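You operate a simulated robot arm through the tools that you are given. There is no shell and no other tool. Be economical: measure what you need, move in short steps, check, and stop when the job is done.

You run a simulated robot arm. Do the job below in one go: nothing can be reset, and whatever is moved stays where it is left.

Task
Try the green plug gauge in the two bottles in the blue rack and tag the tight one.
Fine: tag from the red tray; plug back in its stand; the bottles stay in the rack.

The check looks at the end state, three seconds after you hand in, the way a careful person would. Anything else that was tipped, shoved, dropped, spilled or broken makes it a failure.

Robot
A 7-joint arm with a two-finger gripper, on a carriage that runs on a rail from [-0.006, -1.683] to [0.003, 0.697] (x, y) and turns from -2.025 to 3.77 rad about z. Base frame: it is fixed where the carriage stands at the start and does not move with it; the origin is on the floor, on the carriage's upright axis, x ahead of it, y to its left, z up; the surface under the hand at the start is at about z = 0.9. Readings come in m, rad, newtons and seconds.
Its first joint turns from -2.601 to 2.601 rad. Places, roughly: green plug gauge (4x4x12 cm) [0.8, 0.5, 1]. Payload 2.45 kg.
The tool frame sits at the grasp point between the pads (the TCP): z along the fingers, y along the line on which they close. The tips reach 0.026 m beyond it. Largest opening 0.096 m; the body of the gripper starts 0.069 m behind the TCP.
Orientation is that of the tool frame in the base frame, as a unit quaternion [x, y, z, w]. With the fingers straight down and closing along the base's y, the tool's x points along the base's -x, its y along +y and its z along -z.

Tools
- The arm moves only by the tool servo_tool. Its argument "rows" is a list of rows, each a list of 7 numbers: the shift along the tool's x, y, z in units of 100 mm (1.0 is 100 mm), then the turn, a rotation vector about the tool's x, y, z in units of 90 degrees (1.0 is 90 degrees), then the closure, from 0 (fully open) to 1 (shut). In form: [[tx, ty, tz, ax, ay, az, gripper], ...]. A call has 1 to 10 rows; each row is the pose to reach, as a shift and turn from the pose commanded when the call began, along the tool's axes at that moment. A call with a number of a shift or a turn outside -1 to 1 is refused whole. Rows are played at 5 a second. More than 0.05 m and 0.15 rad between two rows, or a gripper value outside its range, and nothing of the call is played. A pose out of reach is approached as far as the arm can. The call stops where the force on the tool passes 40 N (or 10 N more than at its start, if that is more) or the arm is blocked; 0.2 s more then pass. Each finger halts on what it meets, pressing with about 24 N; the grip force reading is that of the motor and also rises with nothing between the fingers. The clock runs only during rows and for 0.2 s after the last one: add rows that repeat a pose to give the fingers time. It gives the time, the measured TCP pose, the force on the tool (base axes), the opening and the grip force at its end, in the units of the frame above (readings bear some noise), with the torque about the TCP (base axes, N m) and any sound that the robot's microphone picked up.
- Cameras (640 x 400 px; columns grow to the right, rows downward): "scene" is now at [0.0337, 0.2007, 1.6932]; the picture's right is [0.38, -0.93, 0.00], its down [-0.58, -0.24, -0.78] and it looks along [0.72, 0.29, -0.63] (base axes); focal length 270 px, centre (320, 200). "wrist" rides on the gripper at [0.082, 0.003, -0.098] in the tool frame; the picture's right is [-0.04, 1.00, 0.00], its down [-0.73, -0.03, -0.68] and it looks along [-0.68, -0.03, 0.73] (tool axes); focal length 256 px, centre (320, 200). There is no depth. A picture from a camera that has moved, and an enlarged one, comes with that camera's place and axes in the base frame and with its lens.
- snapshot(camera): a new picture of that camera. The clock stands still meanwhile.
- slide_trunk(by): slides the trunk up (or, below 0, down) by that many m; the arm and the scene camera ride with it, the base frame stays. It gives what a move gives, with no picture.
- base_move(legs): drives the robot by 1 to 6 legs, each [ahead, left, turn to the left] in m, m and rad, along the robot's own axes; the way and the turn of a leg run together, so that a leg with both is an arc; at most 1.5 m and 3.142 rad a leg. The arm and the cameras ride along, it lands a little off, and it stops where it bumps. It keeps to its track: a leg is cut to what the track allows. It gives what a move gives.
- turn_head(pan, tilt): turns the head with the scene camera to pan (to the left, within 2.705 rad either way) and tilt (down, from -0.506 to 1.204), counted from straight ahead of the robot. It gives what a move gives.
- inspect(camera, box): a new picture of the part [left, top, right, bottom] of that camera's present view, enlarged. The clock stands still meanwhile.
- sign_off(): hands the job in; it is judged then, once.

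Work in short steps. Places have to be worked out from the pictures, the camera data and where the tool is seen: move nearer, look again, correct. Check each grasp and each placing, and mend what went wrong. You have 120 turns and 78 pictures in all, those below and enlarged ones among them. Open the gripper and draw the arm clear of the work before you hand the job in, unless the task says otherwise; then end with one line.

The tools are called after "Request:" as name(argument=value, ...) on one line, values as JSON. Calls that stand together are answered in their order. servo_tool: Moves the arm, as the interface text tells. Its arguments: {"type":"object","properties":{"rows":{"type":"array"}},"required":["rows"]} The other tools are called the same way: slide_trunk (by) slides the trunk up or down; base_move (legs) drives the base; turn_head (pan, tilt) turns the head that bears the scene camera; snapshot (camera) takes a picture; inspect (camera, box) takes an enlarged picture of a part of a camera's view; sign_off () hands the job in.

At the start:

```text
t: 0.0
position: [0.6824, 0.6071, 1.3835]
tool_rot: [-0.001, 1.0, 0.003, 0.003]
force: [0.3, -1.0, 0.4]
ft_torque: [0.03, 0.04, -0.02]
opening: 0.0958
grip_force: 0.1
trunk travel left (down, up): [-0.687, 0.023]
robot x, y, heading: [0.0008, -0.0058, 0.001]
head pan, tilt: [0.386, 0.682]
```

scene: 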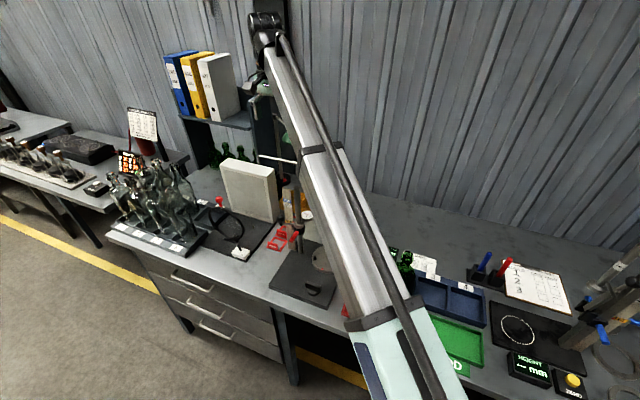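
wrist: 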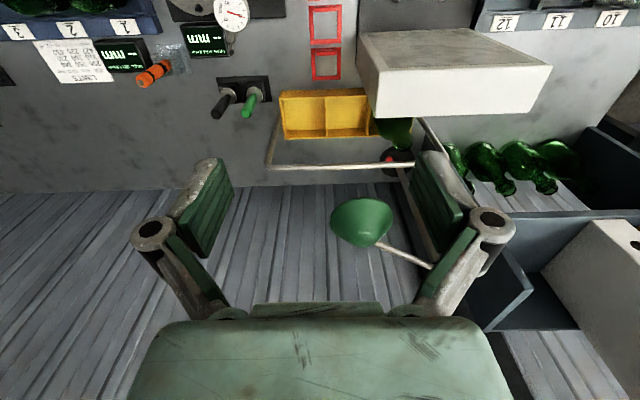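

The wrist view is upside down (its right is base +y, its bottom is further ahead). It shows a green-handled gauge in a stand and a blue rack with numbered bottles. I'll enlarge the wrist view and turn the head for a clearer look.

Request:
inspect(camera="wrist", box=[0, 0, 400, 200])

Request:
turn_head(pan=0.0, tilt=0.75)

Request:
snapshot(camera="scene")

```text
1.60 times, centred on (200, 100) of wrist
camera zoom: at [0.5998, 0.6094, 1.4812], right [0.04, 1.0, 0.01], down [0.73, -0.03, 0.68], along [0.68, -0.02, -0.73], focal length 410 px, centre (512, 360)
```

zoom: 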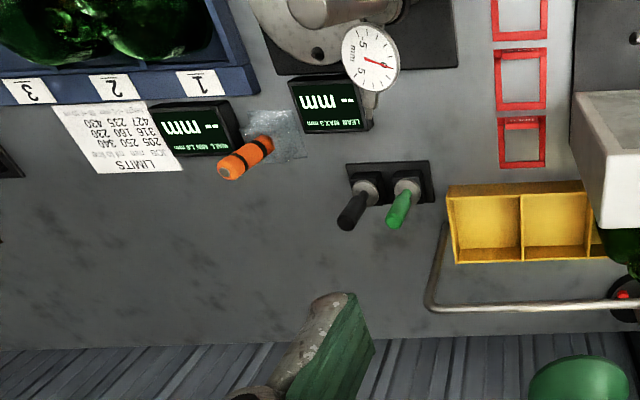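

```text
t: 0.9
position: [0.6834, 0.6076, 1.3848]
tool_rot: [0.0, 1.0, 0.003, 0.002]
force: [0.0, -0.7, 0.3]
ft_torque: [-0.01, 0.02, 0.01]
opening: 0.096
grip_force: 0.0
trunk travel left (down, up): [-0.687, 0.023]
robot x, y, heading: [-0.0005, -0.0011, 0.001]
head pan, tilt: [0.0, 0.75]
```

```text
74 pictures are left
camera scene: at [0.0373, 0.1686, 1.6875], right [0.0, -1.0, 0.0], down [-0.68, 0.0, -0.73], along [0.73, 0.0, -0.68], focal length 270 px, centre (320, 200)
```

scene: 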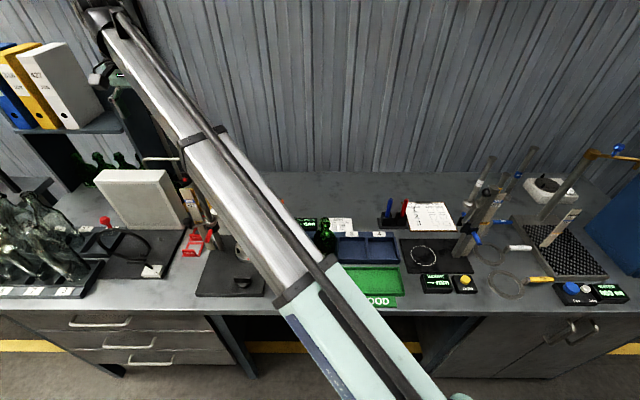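

The blue rack (1, 2, 3) sits around y≈0.2–0.4 and the gauge stand around (0.8, 0.5). I'll raise the hand 0.1 m so it clears the tall items, then drive sideways to look.

Request:
servo_tool(rows=[[0, 0, -0.4, 0, 0, 0, 0], [0, 0, -0.8, 0, 0, 0, 0], [0, 0, -1, 0, 0, 0, 0]])

Request:
base_move(legs=[[0, -0.3, 0]])

Request:
snapshot(camera="wrist")

Request:
turn_head(pan=0.8, tilt=0.7)

Request:
snapshot(camera="scene")

```text
t: 1.7
position: [0.6949, 0.6195, 1.4536]
tool_rot: [0.0, 0.999, 0.023, 0.024]
force: [0.8, -0.6, -0.5]
ft_torque: [0.01, -0.04, -0.01]
opening: 0.0961
grip_force: 0.1
out of reach, approached as far as the arm can: row 1, 2, 3
trunk travel left (down, up): [-0.687, 0.023]
robot x, y, heading: [0.0018, -0.002, -0.002]
head pan, tilt: [0.0, 0.75]
```

```text
t: 3.7
position: [0.6977, 0.3223, 1.4529]
tool_rot: [0.004, 0.999, 0.023, 0.023]
force: [-0.6, -1.2, 0.4]
ft_torque: [-0.01, 0.0, -0.03]
opening: 0.0962
grip_force: 0.1
trunk travel left (down, up): [-0.687, 0.023]
robot x, y, heading: [0.0023, -0.2904, -0.007]
head pan, tilt: [0.0, 0.75]
```

```text
73 pictures are left
camera wrist: at [0.6113, 0.3201, 1.5459], right [0.05, 1.0, 0.05], down [0.7, -0.07, 0.71], along [0.71, 0.0, -0.7], focal length 256 px, centre (320, 200)
```

wrist: 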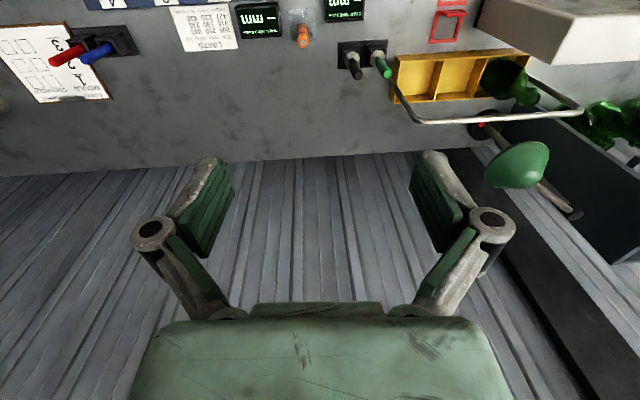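

```text
t: 4.8
position: [0.6987, 0.322, 1.4518]
tool_rot: [0.004, 0.999, 0.022, 0.024]
force: [-0.4, -0.6, 0.1]
ft_torque: [0.03, 0.01, 0.01]
opening: 0.096
grip_force: 0.1
trunk travel left (down, up): [-0.687, 0.023]
robot x, y, heading: [0.0005, -0.2962, -0.004]
head pan, tilt: [0.799, 0.7]
```

```text
72 pictures are left
camera scene: at [0.0143, -0.0635, 1.6917], right [0.71, -0.7, 0.0], down [-0.45, -0.46, -0.76], along [0.54, 0.54, -0.64], focal length 270 px, centre (320, 200)
```

scene: 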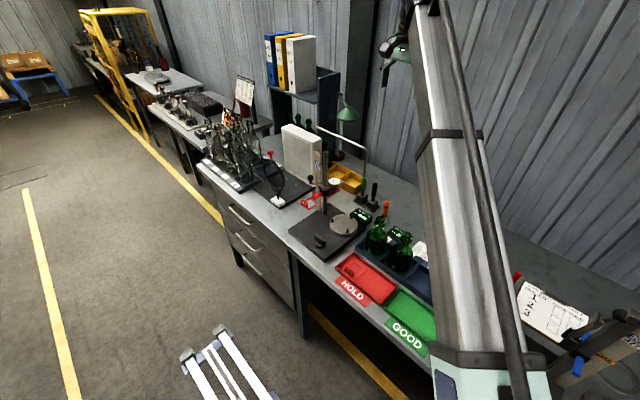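

The red "HOLD" tray, blue rack with green bottles and plug stand are now visible. Zooming in.

Request:
inspect(camera="scene", box=[280, 150, 440, 350])

Request:
inspect(camera="scene", box=[320, 230, 440, 310])

```text
2.00 times, centred on (360, 250) of scene
camera zoom: at [0.0143, -0.0635, 1.6917], right [0.71, -0.7, 0.0], down [-0.45, -0.46, -0.76], along [0.54, 0.54, -0.64], focal length 541 px, centre (240, 100)
```

zoom: 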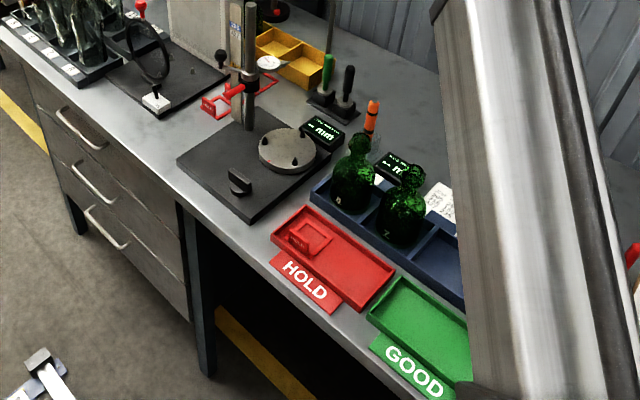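

```text
5.00 times, centred on (380, 270) of scene
camera zoom: at [0.0143, -0.0635, 1.6917], right [0.71, -0.7, 0.0], down [-0.45, -0.46, -0.76], along [0.54, 0.54, -0.64], focal length 1352 px, centre (20, -150)
```

zoom: 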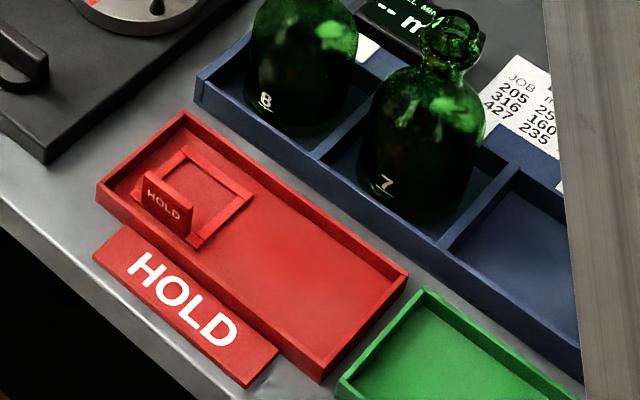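

Bottles 7 and 8 are in the blue rack, about (0.62, 0.15) and (0.62, 0.255). The HOLD tag lies in the red tray near (0.50, 0.25), the gauge is near (0.80, 0.47), and a column near (0.61, 0.51) reaches about 1.22 m. I'll bring the hand in towards the robot's centreline, then drive back to y≈0.

Request:
servo_tool(rows=[[0, -0.4, 0.3, 0, 0, 0, 0], [0, -0.8, 0.6, 0, 0, 0, 0], [0, -1, 0.9, 0, 0, 0, 0]])

Request:
servo_tool(rows=[[0, -0.4, 0, 0, 0, 0, 0], [0, -0.8, 0, 0, 0, 0, 0], [0, -1, 0, 0, 0, 0, 0]])

Request:
servo_tool(rows=[[0.3, -0.4, 0, 0, 0, 0, 0], [0.6, -0.8, 0, 0, 0, 0, 0], [0.9, -1, 0, 0, 0, 0, 0], [0.9, -1, 0, 0, 0, 0, 0]])

Request:
base_move(legs=[[0, 0.25, 0]])

Request:
snapshot(camera="wrist")

```text
t: 5.6
position: [0.6996, 0.2213, 1.3565]
tool_rot: [0.003, 0.999, 0.023, 0.023]
force: [0.1, -1.2, -0.6]
ft_torque: [-0.04, 0.01, -0.03]
opening: 0.0958
grip_force: 0.1
trunk travel left (down, up): [-0.687, 0.023]
robot x, y, heading: [0.001, -0.2925, -0.004]
head pan, tilt: [0.799, 0.7]
```

```text
t: 6.4
position: [0.701, 0.1252, 1.3527]
tool_rot: [0.003, 0.999, 0.023, 0.023]
force: [-0.3, -0.3, 0.3]
ft_torque: [-0.02, 0.01, 0.03]
opening: 0.0958
grip_force: 0.2
trunk travel left (down, up): [-0.687, 0.023]
robot x, y, heading: [0.0012, -0.2909, -0.005]
head pan, tilt: [0.799, 0.7]
```

```text
t: 7.4
position: [0.6185, 0.0301, 1.3311]
tool_rot: [0.003, 0.999, 0.027, 0.032]
force: [-1.1, 0.0, -0.1]
ft_torque: [0.01, 0.0, 0.02]
opening: 0.0955
grip_force: 0.0
out of reach, approached as far as the arm can: row 2, 3, 4
trunk travel left (down, up): [-0.687, 0.023]
robot x, y, heading: [-0.0001, -0.2879, -0.008]
head pan, tilt: [0.799, 0.7]
```

```text
t: 9.2
position: [0.6202, 0.2778, 1.3308]
tool_rot: [0.005, 0.999, 0.027, 0.031]
force: [0.0, -0.5, 0.0]
ft_torque: [-0.01, 0.01, -0.02]
opening: 0.0961
grip_force: 0.1
trunk travel left (down, up): [-0.687, 0.023]
robot x, y, heading: [-0.0023, -0.0421, -0.007]
head pan, tilt: [0.799, 0.7]
```

```text
69 pictures are left
camera wrist: at [0.5318, 0.2775, 1.4227], right [0.05, 1.0, 0.06], down [0.69, -0.07, 0.72], along [0.72, 0.0, -0.69], focal length 256 px, centre (320, 200)
```

wrist: 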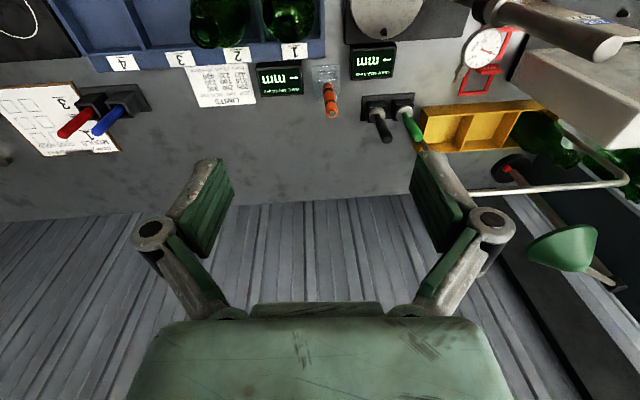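

The tool was tilted slightly by a reach limit. I'll straighten it, then move forward towards the gauge (near x 0.80, y 0.47), staying high.

Request:
servo_tool(rows=[[-0.3, 0.3, 0.2, 0.017, 0.02, 0, 0], [-0.6, 0.6, 0.4, 0.0346, 0.0393, 0, 0], [-0.9, 0.9, 0.6, 0.0346, 0.0393, 0, 0], [-0.9, 0.9, 0.6, 0.0346, 0.0393, 0, 0]])

```text
t: 10.2
position: [0.7149, 0.3724, 1.2819]
tool_rot: [0.005, 1.0, -0.001, 0.0]
force: [0.4, 1.0, -0.5]
ft_torque: [-0.01, 0.0, -0.01]
opening: 0.0958
grip_force: 0.0
trunk travel left (down, up): [-0.687, 0.023]
robot x, y, heading: [0.0014, -0.042, -0.017]
head pan, tilt: [0.799, 0.7]
```

Orientation is now vertical. I'll rotate the tool about vertical so the fingers close along x and the camera sits on the −y side.

Request:
servo_tool(rows=[[0, 0, 0, 0, 0, -0.09, 0], [0, 0, 0, 0, 0, -0.18, 0], [0, 0, 0, 0, 0, -0.27, 0], [0, 0, 0, 0, 0, -0.36, 0], [0, 0, 0, 0, 0, -0.45, 0], [0, 0, 0, 0, 0, -0.54, 0], [0, 0, 0, 0, 0, -0.63, 0], [0, 0, 0, 0, 0, -0.72, 0], [0, 0, 0, 0, 0, -0.81, 0], [0, 0, 0, 0, 0, -0.9, 0]])

Request:
servo_tool(rows=[[0, 0, 0, 0, 0, -0.05, 0], [0, 0, 0, 0, 0, -0.1, 0], [0, 0, 0, 0, 0, -0.1, 0]])

Request:
snapshot(camera="wrist")

```text
t: 12.4
position: [0.7143, 0.3715, 1.2795]
tool_rot: [-0.647, 0.762, 0.001, 0.0]
force: [-0.3, 1.1, 0.6]
ft_torque: [0.02, -0.01, 0.01]
opening: 0.0958
grip_force: 0.1
trunk travel left (down, up): [-0.687, 0.023]
robot x, y, heading: [0.0016, -0.036, -0.01]
head pan, tilt: [0.799, 0.7]
```

```text
t: 13.2
position: [0.7138, 0.3717, 1.2804]
tool_rot: [-0.704, 0.71, 0.0, 0.0]
force: [-0.1, 0.0, -0.6]
ft_torque: [0.0, 0.0, -0.04]
opening: 0.0959
grip_force: 0.0
trunk travel left (down, up): [-0.687, 0.023]
robot x, y, heading: [0.0027, -0.0439, -0.01]
head pan, tilt: [0.799, 0.7]
```

```text
68 pictures are left
camera wrist: at [0.7095, 0.2884, 1.3786], right [-1.0, 0.05, 0.0], down [0.04, 0.73, 0.68], along [0.03, 0.68, -0.73], focal length 256 px, centre (320, 200)
```

wrist: 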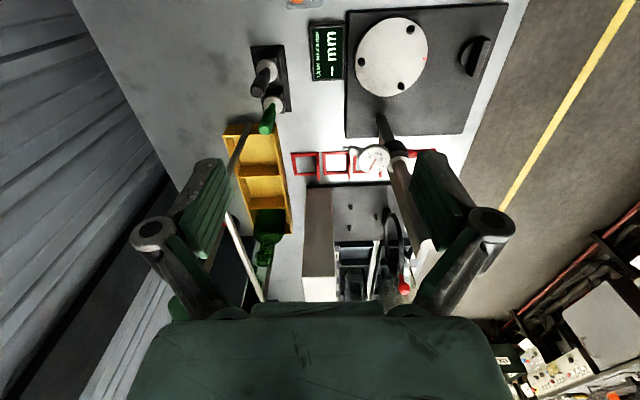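

The gauge is near (0.792, 0.457) with its handle top at z≈1.048; the black one is beside it at lower y, and a wire post stands near (0.86, 0.51). I'll move above the gauge and pre-close the fingers a little.

Request:
servo_tool(rows=[[-0.3, -0.3, 0, 0, 0, 0, 0.2], [-0.6, -0.6, 0.1, 0, 0, 0, 0.35], [-0.85, -0.78, 0.4, 0, 0, 0, 0.35], [-0.85, -0.78, 0.8, 0, 0, 0, 0.35], [-0.85, -0.78, 0.8, 0, 0, 0, 0.35]])

Request:
snapshot(camera="wrist")

```text
t: 14.4
position: [0.7947, 0.4537, 1.1986]
tool_rot: [-0.703, 0.711, 0.0, 0.0]
force: [-0.6, -0.8, 0.1]
ft_torque: [0.02, -0.02, 0.01]
opening: 0.0626
grip_force: 0.0
trunk travel left (down, up): [-0.687, 0.023]
robot x, y, heading: [0.0023, -0.0429, -0.009]
head pan, tilt: [0.799, 0.7]
```

```text
67 pictures are left
camera wrist: at [0.7899, 0.3725, 1.2964], right [-1.0, 0.05, 0.0], down [0.04, 0.73, 0.68], along [0.03, 0.68, -0.73], focal length 256 px, centre (320, 200)
```

wrist: 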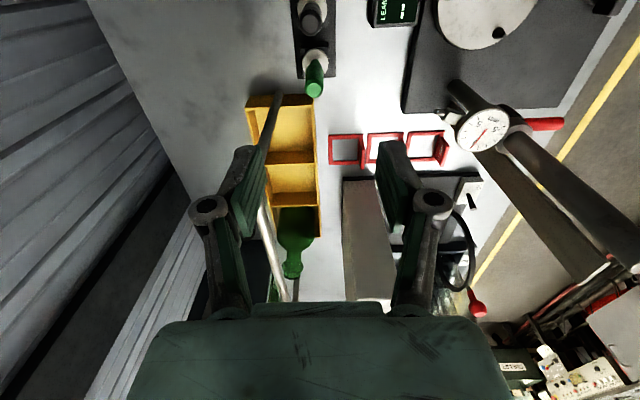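

The handle is at about (0.797, 0.458). I'll make a small correction and descend to z≈1.02.

Request:
servo_tool(rows=[[-0.04, -0.025, 0.3, 0, 0, 0, 0.35], [-0.04, -0.025, 0.6, 0, 0, 0, 0.35], [-0.04, -0.025, 0.9, 0, 0, 0, 0.35], [-0.04, -0.025, 1.0, 0, 0, 0, 0.35], [-0.04, -0.025, 1.0, 0, 0, 0, 0.35]])

Request:
snapshot(camera="wrist")

```text
t: 15.6
position: [0.7957, 0.4581, 1.0985]
tool_rot: [-0.703, 0.711, 0.0, 0.0]
force: [-0.9, 1.0, -1.0]
ft_torque: [0.01, 0.0, -0.02]
opening: 0.0621
grip_force: 0.1
trunk travel left (down, up): [-0.687, 0.023]
robot x, y, heading: [0.0012, -0.0392, -0.013]
head pan, tilt: [0.799, 0.7]
```

```text
66 pictures are left
camera wrist: at [0.7915, 0.3762, 1.1965], right [-1.0, 0.05, 0.0], down [0.04, 0.73, 0.68], along [0.03, 0.68, -0.73], focal length 256 px, centre (320, 200)
```

wrist: 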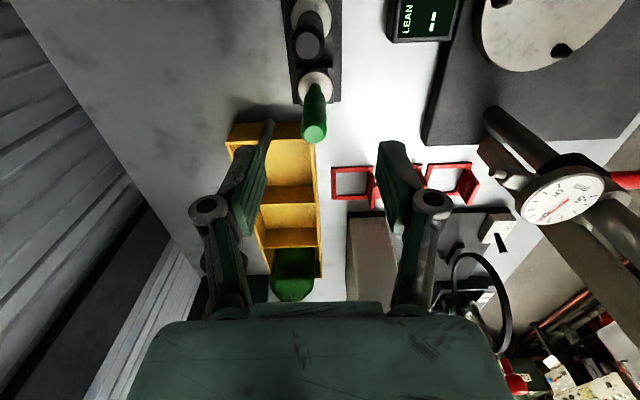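

It lines up between the fingers. Descending to z≈1.02 and closing.

Request:
servo_tool(rows=[[0, 0, 0.3, 0, 0, 0, 0.35], [0, 0, 0.6, 0, 0, 0, 0.35], [0, 0, 0.8, 0, 0, 0, 0.35], [0, 0, 0.8, 0, 0, 0, 0.35], [0, 0, 0.8, 0, 0, 0, 0.7], [0, 0, 0.8, 0, 0, 0, 1], [0, 0, 0.8, 0, 0, 0, 1], [0, 0, 0.8, 0, 0, 0, 1]])

Request:
snapshot(camera="wrist")

```text
t: 17.4
position: [0.7959, 0.4562, 1.0213]
tool_rot: [-0.703, 0.711, 0.0, 0.0]
force: [4.4, 0.0, 0.8]
ft_torque: [0.02, -0.24, -0.03]
opening: 0.0187
grip_force: 23.8
trunk travel left (down, up): [-0.687, 0.023]
robot x, y, heading: [0.0014, -0.0404, -0.012]
head pan, tilt: [0.799, 0.7]
```

```text
65 pictures are left
camera wrist: at [0.7911, 0.3752, 1.1179], right [-1.0, 0.05, 0.0], down [0.04, 0.73, 0.68], along [0.03, 0.68, -0.73], focal length 256 px, centre (320, 200)
```

wrist: 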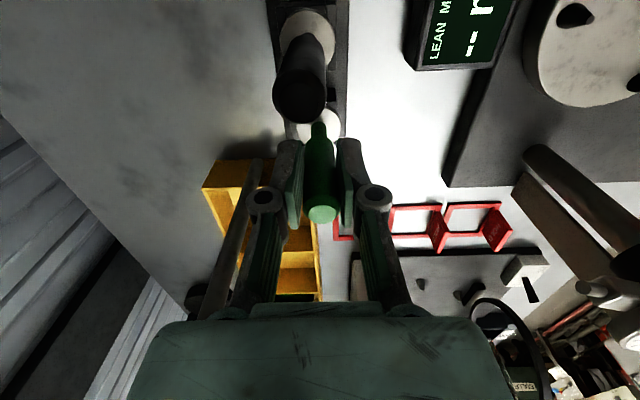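

Grasped (18.7 mm). Now lifting straight up and looking at the plug.

Request:
servo_tool(rows=[[0, 0, -0.15, 0, 0, 0, 1], [0, 0, -0.3, 0, 0, 0, 1], [0, 0, -0.6, 0, 0, 0, 1], [0, 0, -1.0, 0, 0, 0, 1], [0, 0, -1.0, 0, 0, 0, 1]])

Request:
snapshot(camera="wrist")

Request:
snapshot(camera="scene")

```text
t: 18.6
position: [0.7956, 0.4593, 1.1231]
tool_rot: [-0.703, 0.711, 0.001, 0.0]
force: [0.2, 0.0, -0.7]
ft_torque: [0.01, -0.03, -0.03]
opening: 0.0181
grip_force: 23.8
trunk travel left (down, up): [-0.687, 0.023]
robot x, y, heading: [0.0016, -0.0447, -0.01]
head pan, tilt: [0.799, 0.7]
```

```text
64 pictures are left
camera wrist: at [0.7897, 0.3772, 1.2204], right [-1.0, 0.05, 0.0], down [0.04, 0.73, 0.68], along [0.03, 0.68, -0.73], focal length 256 px, centre (320, 200)
```

wrist: 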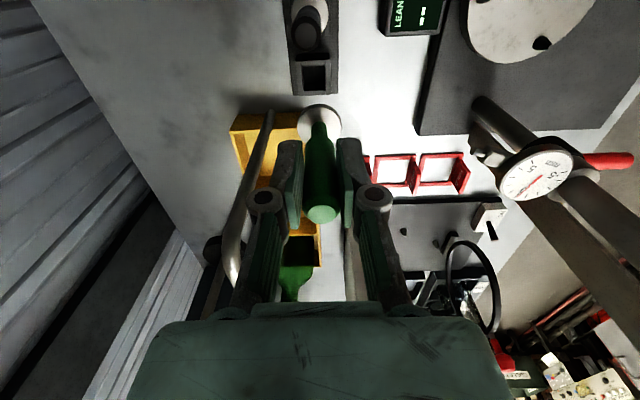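

```text
63 pictures are left
camera scene: at [0.0157, 0.1864, 1.6917], right [0.71, -0.7, 0.0], down [-0.45, -0.46, -0.77], along [0.54, 0.54, -0.64], focal length 270 px, centre (320, 200)
```

scene: 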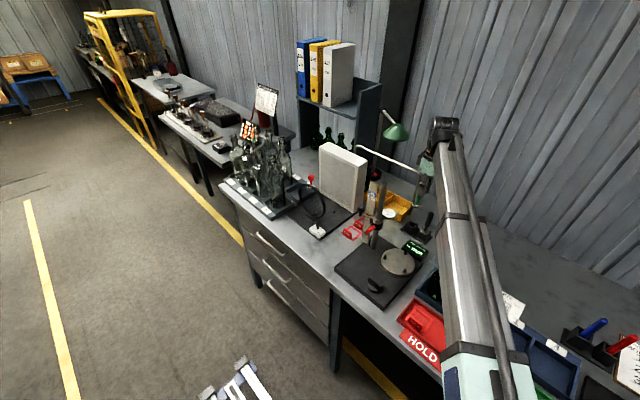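

The gauge left its stand: it has a disc flange and a hidden plug below, and the stand has a square hole. Zooming in on the scene to see the plug's lower end.

Request:
inspect(camera="scene", box=[360, 130, 480, 250])

Request:
inspect(camera="wrist", box=[250, 40, 400, 160])

```text
3.33 times, centred on (420, 190) of scene
camera zoom: at [0.0157, 0.1864, 1.6917], right [0.71, -0.7, 0.0], down [-0.45, -0.46, -0.77], along [0.54, 0.54, -0.64], focal length 902 px, centre (-13, 233)
```

zoom: 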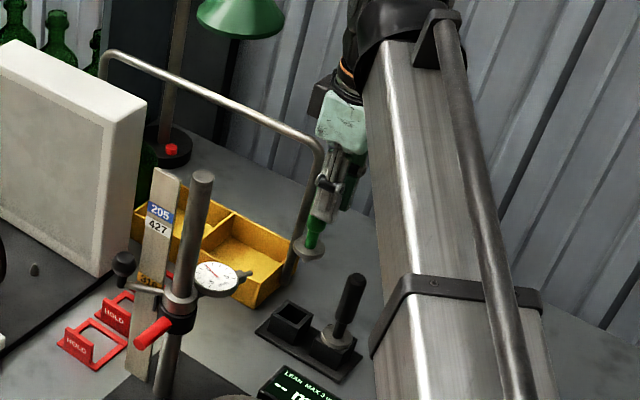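

```text
3.33 times, centred on (325, 100) of wrist
camera zoom: at [0.7897, 0.3772, 1.2204], right [-1.0, 0.05, 0.0], down [0.04, 0.73, 0.68], along [0.03, 0.68, -0.73], focal length 853 px, centre (303, 533)
```

zoom: 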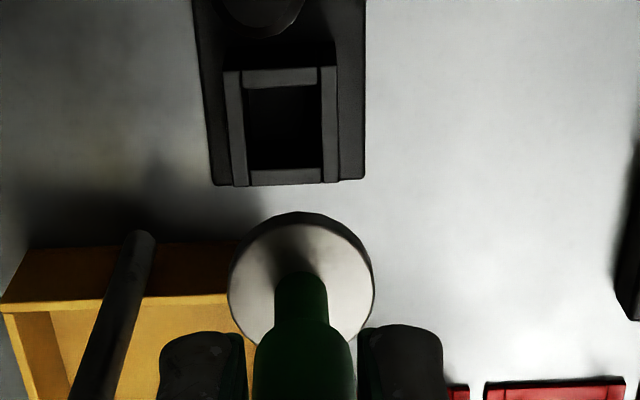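

I need the plug's shape below the flange; zooming further.

Request:
inspect(camera="scene", box=[402, 180, 442, 220])

```text
10.00 times, centred on (422, 200) of scene
camera zoom: at [0.0157, 0.1864, 1.6917], right [0.71, -0.7, 0.0], down [-0.45, -0.46, -0.77], along [0.54, 0.54, -0.64], focal length 2705 px, centre (-700, 200)
```

zoom: 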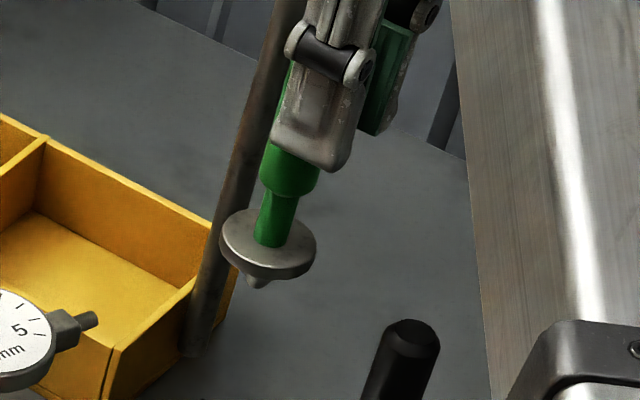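

The plug is a short nub about 12 mm below a ~35 mm flange, with the tip about 0.095 m below the TCP. I'll raise it and move over the rack, going −y first.

Request:
servo_tool(rows=[[0, 0, -0.4, 0, 0, 0, 1], [0.3, 0, -0.8, 0, 0, 0, 1], [0.6, 0, -1, 0, 0, 0, 1], [1, 0, -1, 0, 0, 0, 1]])

Request:
servo_tool(rows=[[0.4, 0.3, 0, 0, 0, 0, 1], [0.8, 0.6, 0, 0, 0, 0, 1], [1, 1, 0, 0, 0, 0, 1], [1, 1, 0, 0, 0, 0, 1]])

Request:
servo_tool(rows=[[0, 0.3, 0, 0, 0, 0, 1], [0, 0.6, 0, 0, 0, 0, 1], [0, 0.75, 0, 0, 0, 0, 1], [0, 0.75, 0, 0, 0, 0, 1]])

Request:
snapshot(camera="wrist")

Request:
turn_head(pan=0.1, tilt=0.85)

Request:
snapshot(camera="scene")

```text
t: 19.6
position: [0.7935, 0.3608, 1.2198]
tool_rot: [-0.703, 0.712, 0.0, 0.0]
force: [0.4, 0.1, -0.9]
ft_torque: [0.0, 0.0, 0.02]
opening: 0.0183
grip_force: 23.8
trunk travel left (down, up): [-0.687, 0.023]
robot x, y, heading: [0.0018, -0.0435, -0.016]
head pan, tilt: [0.799, 0.7]
```

```text
t: 20.6
position: [0.6916, 0.2592, 1.2217]
tool_rot: [-0.703, 0.711, 0.0, 0.0]
force: [-0.2, 0.0, -0.4]
ft_torque: [-0.01, -0.02, 0.01]
opening: 0.0186
grip_force: 24.1
trunk travel left (down, up): [-0.687, 0.023]
robot x, y, heading: [0.0012, -0.0433, -0.01]
head pan, tilt: [0.799, 0.7]
```

```text
t: 21.6
position: [0.6173, 0.2622, 1.2225]
tool_rot: [-0.704, 0.71, -0.001, 0.0]
force: [1.0, 0.2, -1.0]
ft_torque: [-0.02, 0.01, 0.01]
opening: 0.0185
grip_force: 24.0
trunk travel left (down, up): [-0.687, 0.023]
robot x, y, heading: [0.0021, -0.0408, -0.009]
head pan, tilt: [0.799, 0.7]
```

```text
59 pictures are left
camera wrist: at [0.6123, 0.1797, 1.3199], right [-1.0, 0.05, 0.0], down [0.04, 0.73, 0.68], along [0.03, 0.68, -0.73], focal length 256 px, centre (320, 200)
```

wrist: 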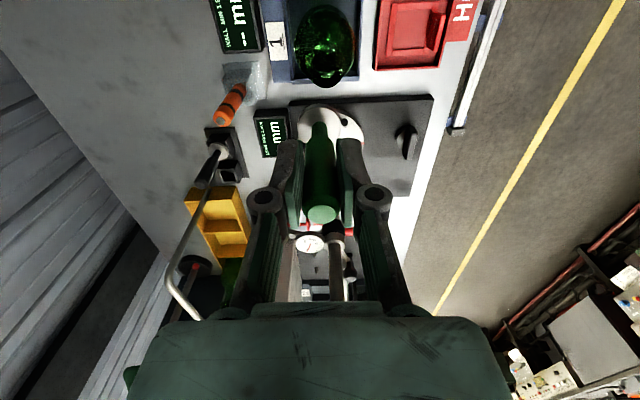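

```text
t: 22.7
position: [0.6169, 0.2611, 1.2218]
tool_rot: [-0.703, 0.711, 0.0, 0.0]
force: [0.3, -0.7, -0.8]
ft_torque: [0.0, 0.02, -0.02]
opening: 0.0187
grip_force: 24.0
trunk travel left (down, up): [-0.687, 0.023]
robot x, y, heading: [0.0025, -0.0407, -0.009]
head pan, tilt: [0.099, 0.85]
```

```text
58 pictures are left
camera scene: at [0.0339, 0.1332, 1.6795], right [0.09, -1.0, 0.0], down [-0.75, -0.07, -0.66], along [0.66, 0.06, -0.75], focal length 270 px, centre (320, 200)
```

scene: 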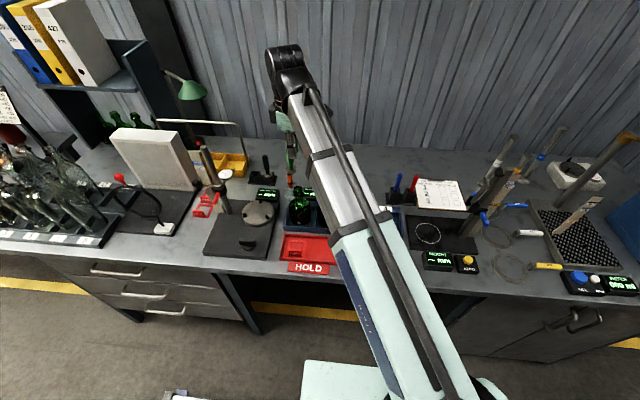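

Bottle 8 is in slot 1. I'll zoom in to locate its mouth.

Request:
inspect(camera="wrist", box=[260, 0, 420, 130])

Request:
inspect(camera="scene", box=[270, 130, 350, 280])

```text
3.08 times, centred on (340, 65) of wrist
camera zoom: at [0.6124, 0.1797, 1.3198], right [-1.0, 0.05, 0.0], down [0.04, 0.73, 0.68], along [0.03, 0.68, -0.73], focal length 788 px, centre (258, 615)
```

zoom: 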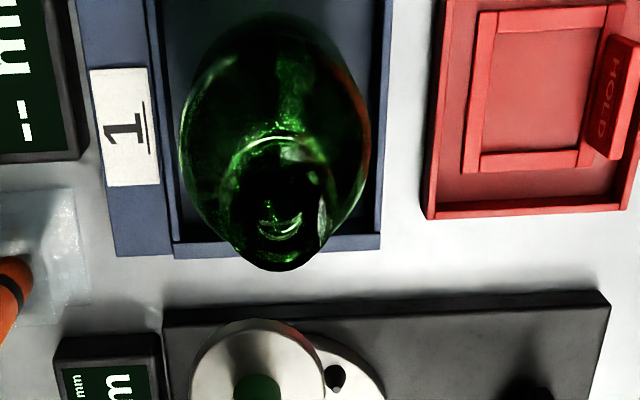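

```text
2.67 times, centred on (310, 205) of scene
camera zoom: at [0.0339, 0.1332, 1.6795], right [0.09, -1.0, 0.0], down [-0.75, -0.07, -0.66], along [0.66, 0.06, -0.75], focal length 721 px, centre (347, 187)
```

zoom: 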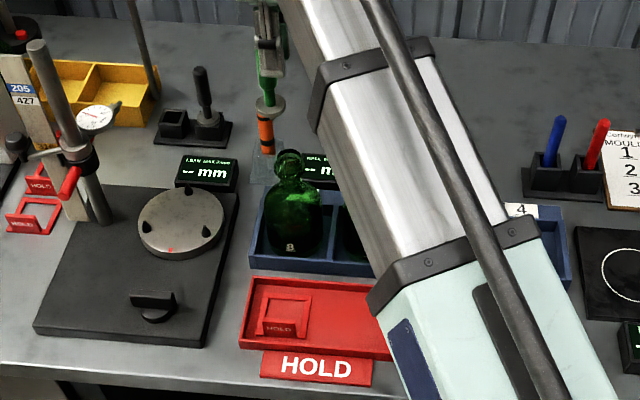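

Triangulating the mouth of bottle 8 gives about (0.608, 0.252, 1.065), with the flange under the TCP to within 2 mm. I'll align and descend to just above it.

Request:
servo_tool(rows=[[0.11, 0.07, 0, 0, 0, 0, 1], [0.11, 0.07, 0.25, 0, 0, 0, 1], [0.11, 0.07, 0.25, 0, 0, 0, 1]])

Request:
inspect(camera="wrist", box=[260, 30, 380, 150])

Request:
inspect(camera="scene", box=[270, 150, 330, 240])

```text
t: 23.5
position: [0.6119, 0.2499, 1.1959]
tool_rot: [-0.704, 0.71, -0.001, 0.0]
force: [0.9, 0.1, -1.3]
ft_torque: [0.03, 0.0, -0.02]
opening: 0.0186
grip_force: 24.1
trunk travel left (down, up): [-0.687, 0.023]
robot x, y, heading: [-0.0008, -0.04, -0.011]
head pan, tilt: [0.099, 0.85]
```

```text
3.33 times, centred on (320, 90) of wrist
camera zoom: at [0.6066, 0.1676, 1.2939], right [-1.0, 0.05, 0.0], down [0.04, 0.73, 0.68], along [0.03, 0.68, -0.73], focal length 853 px, centre (320, 567)
```

zoom: 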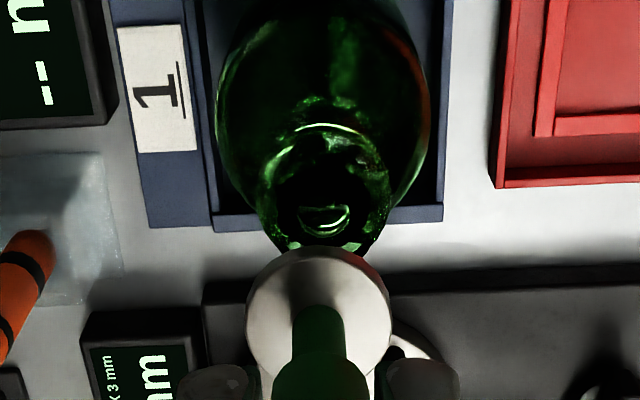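

```text
4.44 times, centred on (300, 195) of scene
camera zoom: at [0.0342, 0.1333, 1.6795], right [0.09, -1.0, 0.0], down [-0.75, -0.07, -0.66], along [0.66, 0.06, -0.75], focal length 1202 px, centre (409, 222)
```

zoom: 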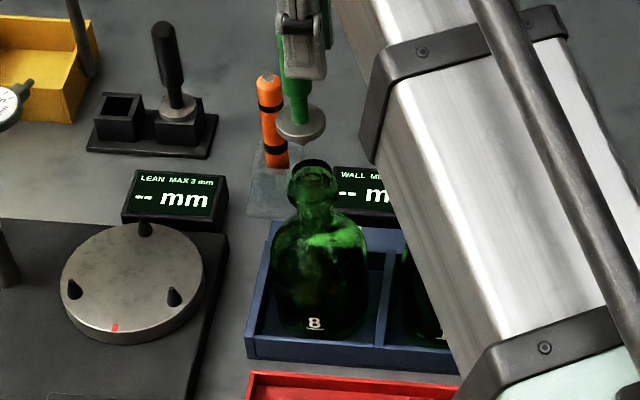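

The flange is about 7 mm too far in +y relative to the mouth. I'll correct, lower a little and look again.

Request:
servo_tool(rows=[[0.07, 0.01, 0, 0, 0, 0, 1], [0.07, 0.01, 0.15, 0, 0, 0, 1], [0.07, 0.01, 0.15, 0, 0, 0, 1]])

Request:
inspect(camera="wrist", box=[260, 30, 380, 150])

Request:
inspect(camera="scene", box=[280, 165, 320, 205])

```text
t: 24.3
position: [0.6093, 0.2445, 1.1807]
tool_rot: [-0.703, 0.711, 0.0, 0.0]
force: [0.1, 0.3, -0.8]
ft_torque: [-0.01, 0.02, -0.01]
opening: 0.0185
grip_force: 24.1
trunk travel left (down, up): [-0.687, 0.023]
robot x, y, heading: [-0.001, -0.0411, -0.012]
head pan, tilt: [0.099, 0.85]
```

```text
3.33 times, centred on (320, 90) of wrist
camera zoom: at [0.6053, 0.1608, 1.2788], right [-1.0, 0.05, 0.0], down [0.04, 0.73, 0.68], along [0.03, 0.68, -0.73], focal length 853 px, centre (320, 567)
```

zoom: 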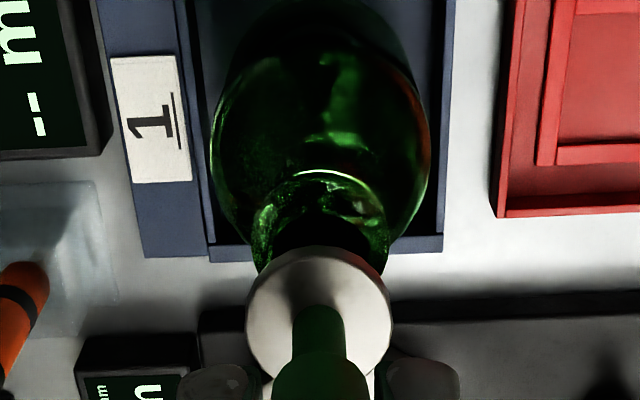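

```text
10.00 times, centred on (300, 185) of scene
camera zoom: at [0.034, 0.1332, 1.6795], right [0.09, -1.0, 0.0], down [-0.75, -0.07, -0.66], along [0.66, 0.06, -0.75], focal length 2705 px, centre (520, 350)
```

zoom: 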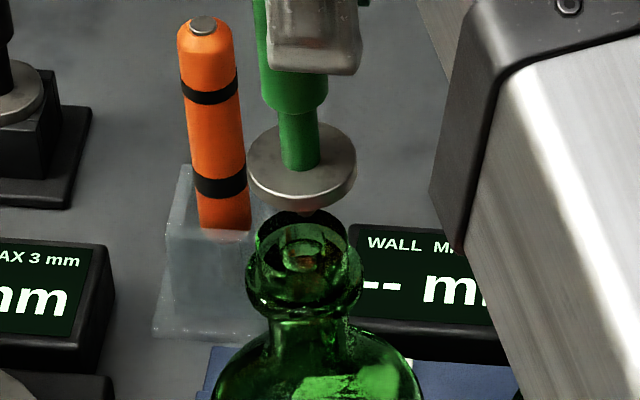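

Both views put the flange within about 2 mm of the mouth's centre. I'll lower gently in small steps, reading the force.

Request:
servo_tool(rows=[[0, 0, 0.04, 0, 0, 0, 1], [0, 0, 0.08, 0, 0, 0, 1], [0, 0, 0.08, 0, 0, 0, 1]])

Request:
servo_tool(rows=[[0, 0, 0.03, 0, 0, 0, 1], [0, 0, 0.06, 0, 0, 0, 1], [0, 0, 0.06, 0, 0, 0, 1]])

Request:
inspect(camera="scene", box=[280, 165, 320, 205])

```text
t: 25.1
position: [0.6107, 0.2433, 1.1727]
tool_rot: [-0.703, 0.711, 0.0, -0.001]
force: [-0.3, 0.9, -1.6]
ft_torque: [-0.02, 0.03, -0.02]
opening: 0.0184
grip_force: 23.7
trunk travel left (down, up): [-0.687, 0.023]
robot x, y, heading: [-0.0003, -0.0418, -0.008]
head pan, tilt: [0.099, 0.85]
```

```text
t: 25.9
position: [0.6106, 0.2431, 1.1665]
tool_rot: [-0.703, 0.711, 0.0, 0.0]
force: [0.0, -0.5, -2.0]
ft_torque: [-0.02, 0.0, -0.01]
opening: 0.0185
grip_force: 23.8
trunk travel left (down, up): [-0.687, 0.023]
robot x, y, heading: [-0.0009, -0.0461, -0.015]
head pan, tilt: [0.099, 0.85]
```

```text
10.00 times, centred on (300, 185) of scene
camera zoom: at [0.0339, 0.1331, 1.6795], right [0.09, -1.0, 0.0], down [-0.75, -0.07, -0.66], along [0.66, 0.06, -0.75], focal length 2705 px, centre (520, 350)
```

zoom: 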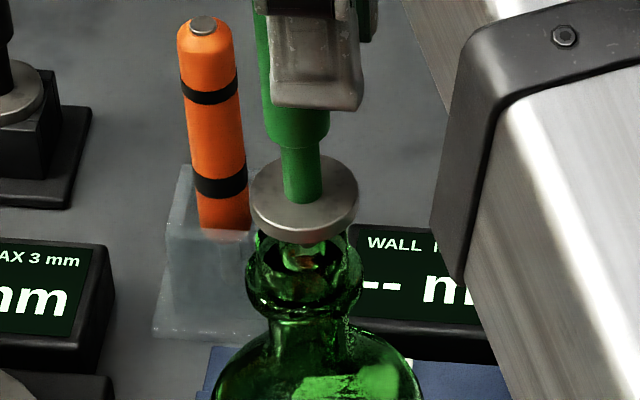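

No contact yet. Continuing down gently.

Request:
servo_tool(rows=[[0, 0, 0.03, 0, 0, 0, 1], [0, 0, 0.06, 0, 0, 0, 1], [0, 0, 0.06, 0, 0, 0, 1]])

Request:
servo_tool(rows=[[0, 0, 0.02, 0, 0, 0, 1], [0, 0, 0.04, 0, 0, 0, 1], [0, 0, 0.04, 0, 0, 0, 1]])

Request:
inspect(camera="scene", box=[280, 165, 320, 205])

```text
t: 26.7
position: [0.6102, 0.2435, 1.1612]
tool_rot: [-0.704, 0.71, -0.001, 0.0]
force: [-0.4, 0.2, 0.7]
ft_torque: [0.08, 0.0, -0.01]
opening: 0.0186
grip_force: 24.0
trunk travel left (down, up): [-0.687, 0.023]
robot x, y, heading: [0.001, -0.047, -0.004]
head pan, tilt: [0.099, 0.85]
```

```text
t: 27.5
position: [0.6092, 0.2441, 1.1584]
tool_rot: [-0.703, 0.711, 0.0, 0.0]
force: [0.5, 3.5, 16.2]
ft_torque: [0.42, -0.03, -0.01]
opening: 0.0187
grip_force: 23.9
trunk travel left (down, up): [-0.687, 0.023]
robot x, y, heading: [-0.0004, -0.039, -0.008]
head pan, tilt: [0.099, 0.85]
```

```text
10.00 times, centred on (300, 185) of scene
camera zoom: at [0.0325, 0.1329, 1.6797], right [0.09, -1.0, 0.0], down [-0.75, -0.07, -0.66], along [0.66, 0.06, -0.75], focal length 2705 px, centre (520, 350)
```

zoom: 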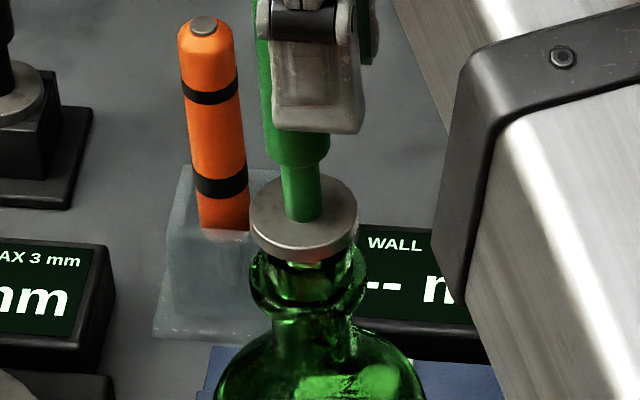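

Contact at TCP z≈1.159 with 16 N, and a sideways push towards +y suggests it's slightly off-centre. I'll back off 3 mm, shift +y 2 mm and try again.

Request:
servo_tool(rows=[[0, 0, -0.05, 0, 0, 0, 1], [-0.02, 0, -0.05, 0, 0, 0, 1], [-0.02, 0, -0.02, 0, 0, 0, 1], [-0.02, 0, 0, 0, 0, 0, 1], [-0.02, 0, 0, 0, 0, 0, 1]])

Request:
servo_tool(rows=[[0, 0, -0.05, 0, 0, 0, 1], [-0.02, 0, -0.05, 0, 0, 0, 1], [-0.02, 0, -0.02, 0, 0, 0, 1], [-0.02, 0, 0, 0, 0, 0, 1], [-0.02, 0, 0, 0, 0, 0, 1]])

```text
t: 28.7
position: [0.6101, 0.2434, 1.1586]
tool_rot: [-0.704, 0.711, 0.0, 0.0]
force: [-0.7, 2.6, 13.2]
ft_torque: [0.31, 0.04, -0.02]
opening: 0.0181
grip_force: 24.0
trunk travel left (down, up): [-0.687, 0.023]
robot x, y, heading: [0.0003, -0.0451, -0.01]
head pan, tilt: [0.099, 0.85]
```

```text
t: 29.9
position: [0.6106, 0.2445, 1.1578]
tool_rot: [-0.703, 0.711, 0.0, 0.001]
force: [-0.5, -3.3, 14.8]
ft_torque: [-0.16, 0.05, 0.06]
opening: 0.0184
grip_force: 24.2
trunk travel left (down, up): [-0.687, 0.023]
robot x, y, heading: [-0.0026, -0.0409, -0.014]
head pan, tilt: [0.099, 0.85]
```

The sideways force flips across a ~2 mm shift, so the nub is centred in bottle 8's mouth and still won't enter. 8 looks tight, but I'll compare with 7. Lifting and moving over it.

Request:
servo_tool(rows=[[0.02, 0, -0.2, 0, 0, 0, 1], [0.02, 0, -0.5, 0, 0, 0, 1], [0.5, 0, -0.5, 0, 0, 0, 1], [0.8, 0, -0.5, 0, 0, 0, 1], [0.8, 0, -0.5, 0, 0, 0, 1]])

Request:
inspect(camera="wrist", box=[240, 0, 400, 160])

Request:
turn_head(pan=-0.6, tilt=0.85)

Request:
snapshot(camera="scene")

```text
t: 31.1
position: [0.6088, 0.1676, 1.2081]
tool_rot: [-0.703, 0.711, 0.0, 0.0]
force: [-0.1, 0.4, -1.0]
ft_torque: [-0.02, -0.02, 0.02]
opening: 0.0183
grip_force: 24.1
trunk travel left (down, up): [-0.687, 0.023]
robot x, y, heading: [0.0011, -0.0383, -0.013]
head pan, tilt: [0.099, 0.85]
```

```text
2.50 times, centred on (320, 80) of wrist
camera zoom: at [0.6036, 0.0856, 1.3053], right [-1.0, 0.05, 0.0], down [0.04, 0.73, 0.68], along [0.03, 0.68, -0.73], focal length 640 px, centre (320, 500)
```

zoom: 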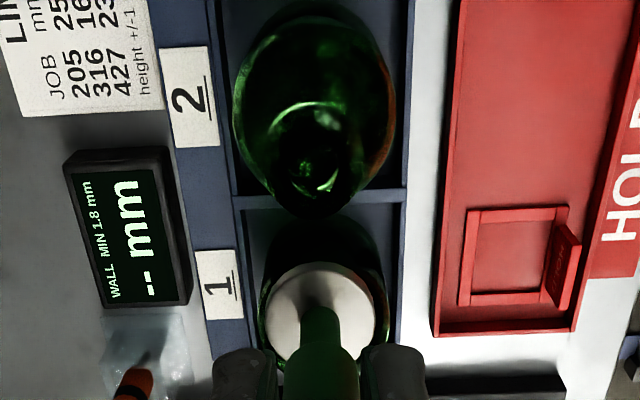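

```text
t: 32.2
position: [0.6093, 0.1692, 1.2068]
tool_rot: [-0.704, 0.711, 0.0, 0.001]
force: [-0.7, 0.1, 0.1]
ft_torque: [-0.03, 0.02, 0.02]
opening: 0.0187
grip_force: 23.4
trunk travel left (down, up): [-0.687, 0.023]
robot x, y, heading: [-0.0013, -0.0431, -0.011]
head pan, tilt: [-0.6, 0.85]
```

```text
48 pictures are left
camera scene: at [0.0201, 0.0814, 1.6795], right [-0.57, -0.82, 0.0], down [-0.62, 0.43, -0.66], along [0.54, -0.38, -0.75], focal length 270 px, centre (320, 200)
```

scene: 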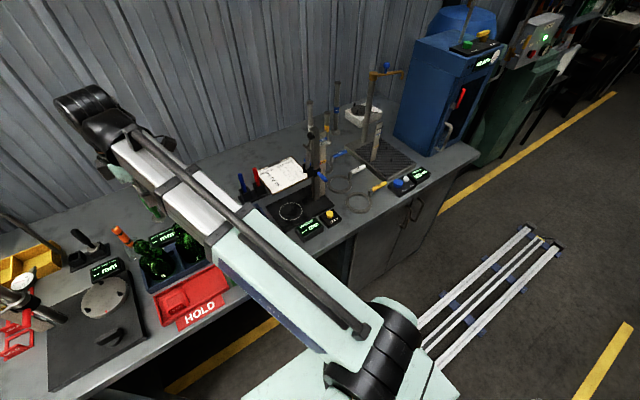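

Bottle 7's mouth works out to about (0.608, 0.150), so the equivalent TCP is (0.609, 0.147). I'll shift, lower to just above and check.

Request:
servo_tool(rows=[[0.2, 0, 0, 0, 0, 0, 1], [0.2, 0, 0.25, 0, 0, 0, 1], [0.2, 0, 0.25, 0, 0, 0, 1]])

Request:
inspect(camera="wrist", box=[260, 30, 380, 150])

Request:
inspect(camera="scene", box=[120, 180, 200, 280])

```text
t: 33.0
position: [0.6088, 0.1471, 1.1818]
tool_rot: [-0.703, 0.711, 0.0, 0.0]
force: [0.0, 0.1, -0.8]
ft_torque: [-0.04, -0.01, 0.02]
opening: 0.0184
grip_force: 23.7
trunk travel left (down, up): [-0.687, 0.023]
robot x, y, heading: [0.0002, -0.0435, -0.009]
head pan, tilt: [-0.6, 0.85]
```

```text
3.33 times, centred on (320, 90) of wrist
camera zoom: at [0.6047, 0.0649, 1.2791], right [-1.0, 0.05, 0.0], down [0.04, 0.73, 0.68], along [0.03, 0.68, -0.73], focal length 853 px, centre (320, 567)
```

zoom: 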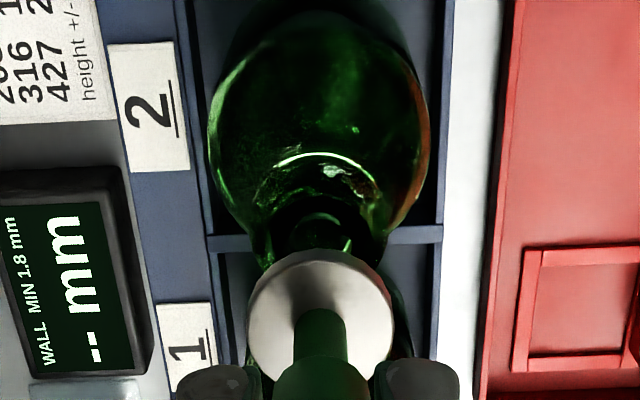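

```text
4.00 times, centred on (160, 230) of scene
camera zoom: at [0.0203, 0.0815, 1.6795], right [-0.57, -0.82, 0.0], down [-0.62, 0.43, -0.66], along [0.54, -0.38, -0.75], focal length 1082 px, centre (960, 80)
```

zoom: 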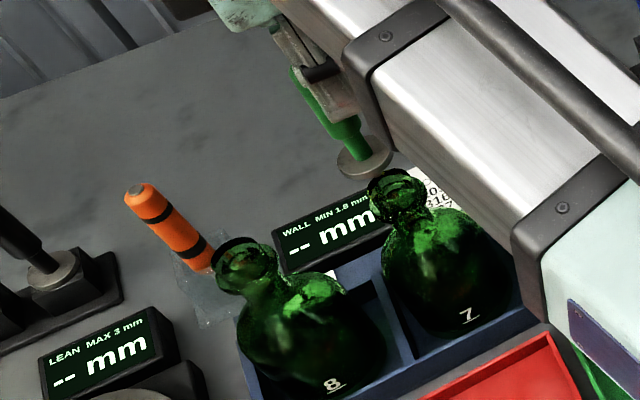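

Compared with the bottle 8 alignment, I need roughly −2 mm in y and +1 mm in x. Applying that and descending in steps.

Request:
servo_tool(rows=[[0.015, -0.01, 0, 0, 0, 0, 1], [0.015, -0.01, 0.1, 0, 0, 0, 1], [0.015, -0.01, 0.17, 0, 0, 0, 1], [0.015, -0.01, 0.17, 0, 0, 0, 1]])

Request:
servo_tool(rows=[[0, 0, 0.03, 0, 0, 0, 1], [0, 0, 0.06, 0, 0, 0, 1], [0, 0, 0.06, 0, 0, 0, 1]])

```text
t: 34.0
position: [0.6102, 0.1443, 1.165]
tool_rot: [-0.703, 0.711, 0.001, 0.0]
force: [0.5, 0.1, -0.9]
ft_torque: [0.0, -0.01, 0.01]
opening: 0.0186
grip_force: 24.3
trunk travel left (down, up): [-0.687, 0.023]
robot x, y, heading: [-0.0011, -0.0408, -0.009]
head pan, tilt: [-0.6, 0.85]
```

```text
t: 34.8
position: [0.6109, 0.1453, 1.1591]
tool_rot: [-0.703, 0.711, 0.0, 0.0]
force: [0.7, -0.1, -0.6]
ft_torque: [0.0, 0.02, -0.02]
opening: 0.0181
grip_force: 24.4
trunk travel left (down, up): [-0.687, 0.023]
robot x, y, heading: [0.0017, -0.0453, -0.01]
head pan, tilt: [-0.6, 0.85]
```

No contact at 1.159. Going further.

Request:
servo_tool(rows=[[0, 0, 0.02, 0, 0, 0, 1], [0, 0, 0.04, 0, 0, 0, 1], [0, 0, 0.04, 0, 0, 0, 1]])

Request:
servo_tool(rows=[[0, 0, 0.02, 0, 0, 0, 1], [0, 0, 0.04, 0, 0, 0, 1], [0, 0, 0.04, 0, 0, 0, 1]])

Request:
inspect(camera="scene", box=[140, 200, 200, 260])

```text
t: 35.6
position: [0.6105, 0.145, 1.1551]
tool_rot: [-0.704, 0.711, 0.0, 0.0]
force: [-0.7, 0.9, -0.9]
ft_torque: [0.0, 0.04, -0.01]
opening: 0.0182
grip_force: 23.7
trunk travel left (down, up): [-0.687, 0.023]
robot x, y, heading: [0.0004, -0.0457, -0.009]
head pan, tilt: [-0.6, 0.85]
```

```text
t: 36.4
position: [0.6113, 0.1464, 1.1503]
tool_rot: [-0.703, 0.711, 0.0, 0.0]
force: [0.6, 0.1, -1.5]
ft_torque: [0.03, 0.0, -0.04]
opening: 0.0183
grip_force: 24.1
trunk travel left (down, up): [-0.687, 0.023]
robot x, y, heading: [0.0043, -0.0407, -0.007]
head pan, tilt: [-0.6, 0.85]
```

```text
6.67 times, centred on (170, 230) of scene
camera zoom: at [0.0201, 0.0813, 1.6795], right [-0.57, -0.82, 0.0], down [-0.62, 0.43, -0.66], along [0.54, -0.38, -0.75], focal length 1803 px, centre (1320, 0)
```

zoom: 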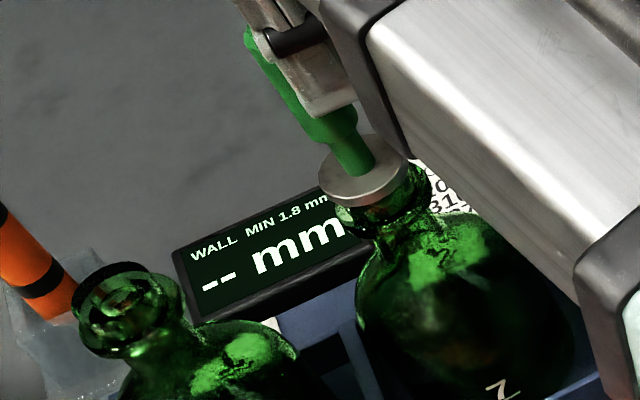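

The nub has gone in at least 8 mm deeper here without resistance. I'll go down until the flange seats.

Request:
servo_tool(rows=[[0, 0, 0.02, 0, 0, 0, 1], [0, 0, 0.04, 0, 0, 0, 1], [0, 0, 0.04, 0, 0, 0, 1]])

Request:
inspect(camera="wrist", box=[260, 30, 380, 150])

```text
t: 37.2
position: [0.6115, 0.1456, 1.1479]
tool_rot: [-0.704, 0.711, -0.001, 0.0]
force: [0.6, 0.0, 16.7]
ft_torque: [0.2, -0.08, -0.01]
opening: 0.0188
grip_force: 23.9
trunk travel left (down, up): [-0.687, 0.023]
robot x, y, heading: [0.0021, -0.0424, -0.007]
head pan, tilt: [-0.6, 0.85]
```

```text
3.33 times, centred on (320, 90) of wrist
camera zoom: at [0.6057, 0.0628, 1.2456], right [-1.0, 0.05, 0.0], down [0.04, 0.73, 0.68], along [0.04, 0.68, -0.73], focal length 853 px, centre (320, 567)
```

zoom: 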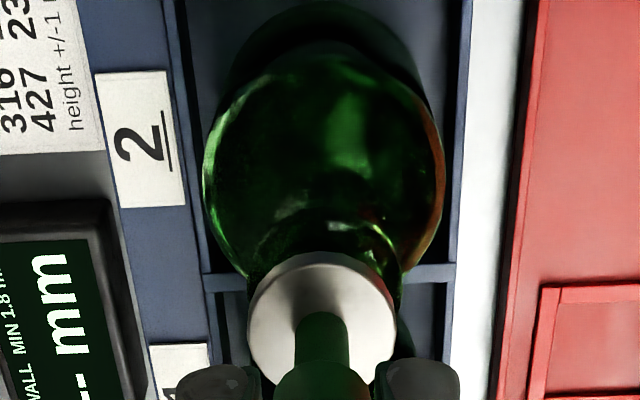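

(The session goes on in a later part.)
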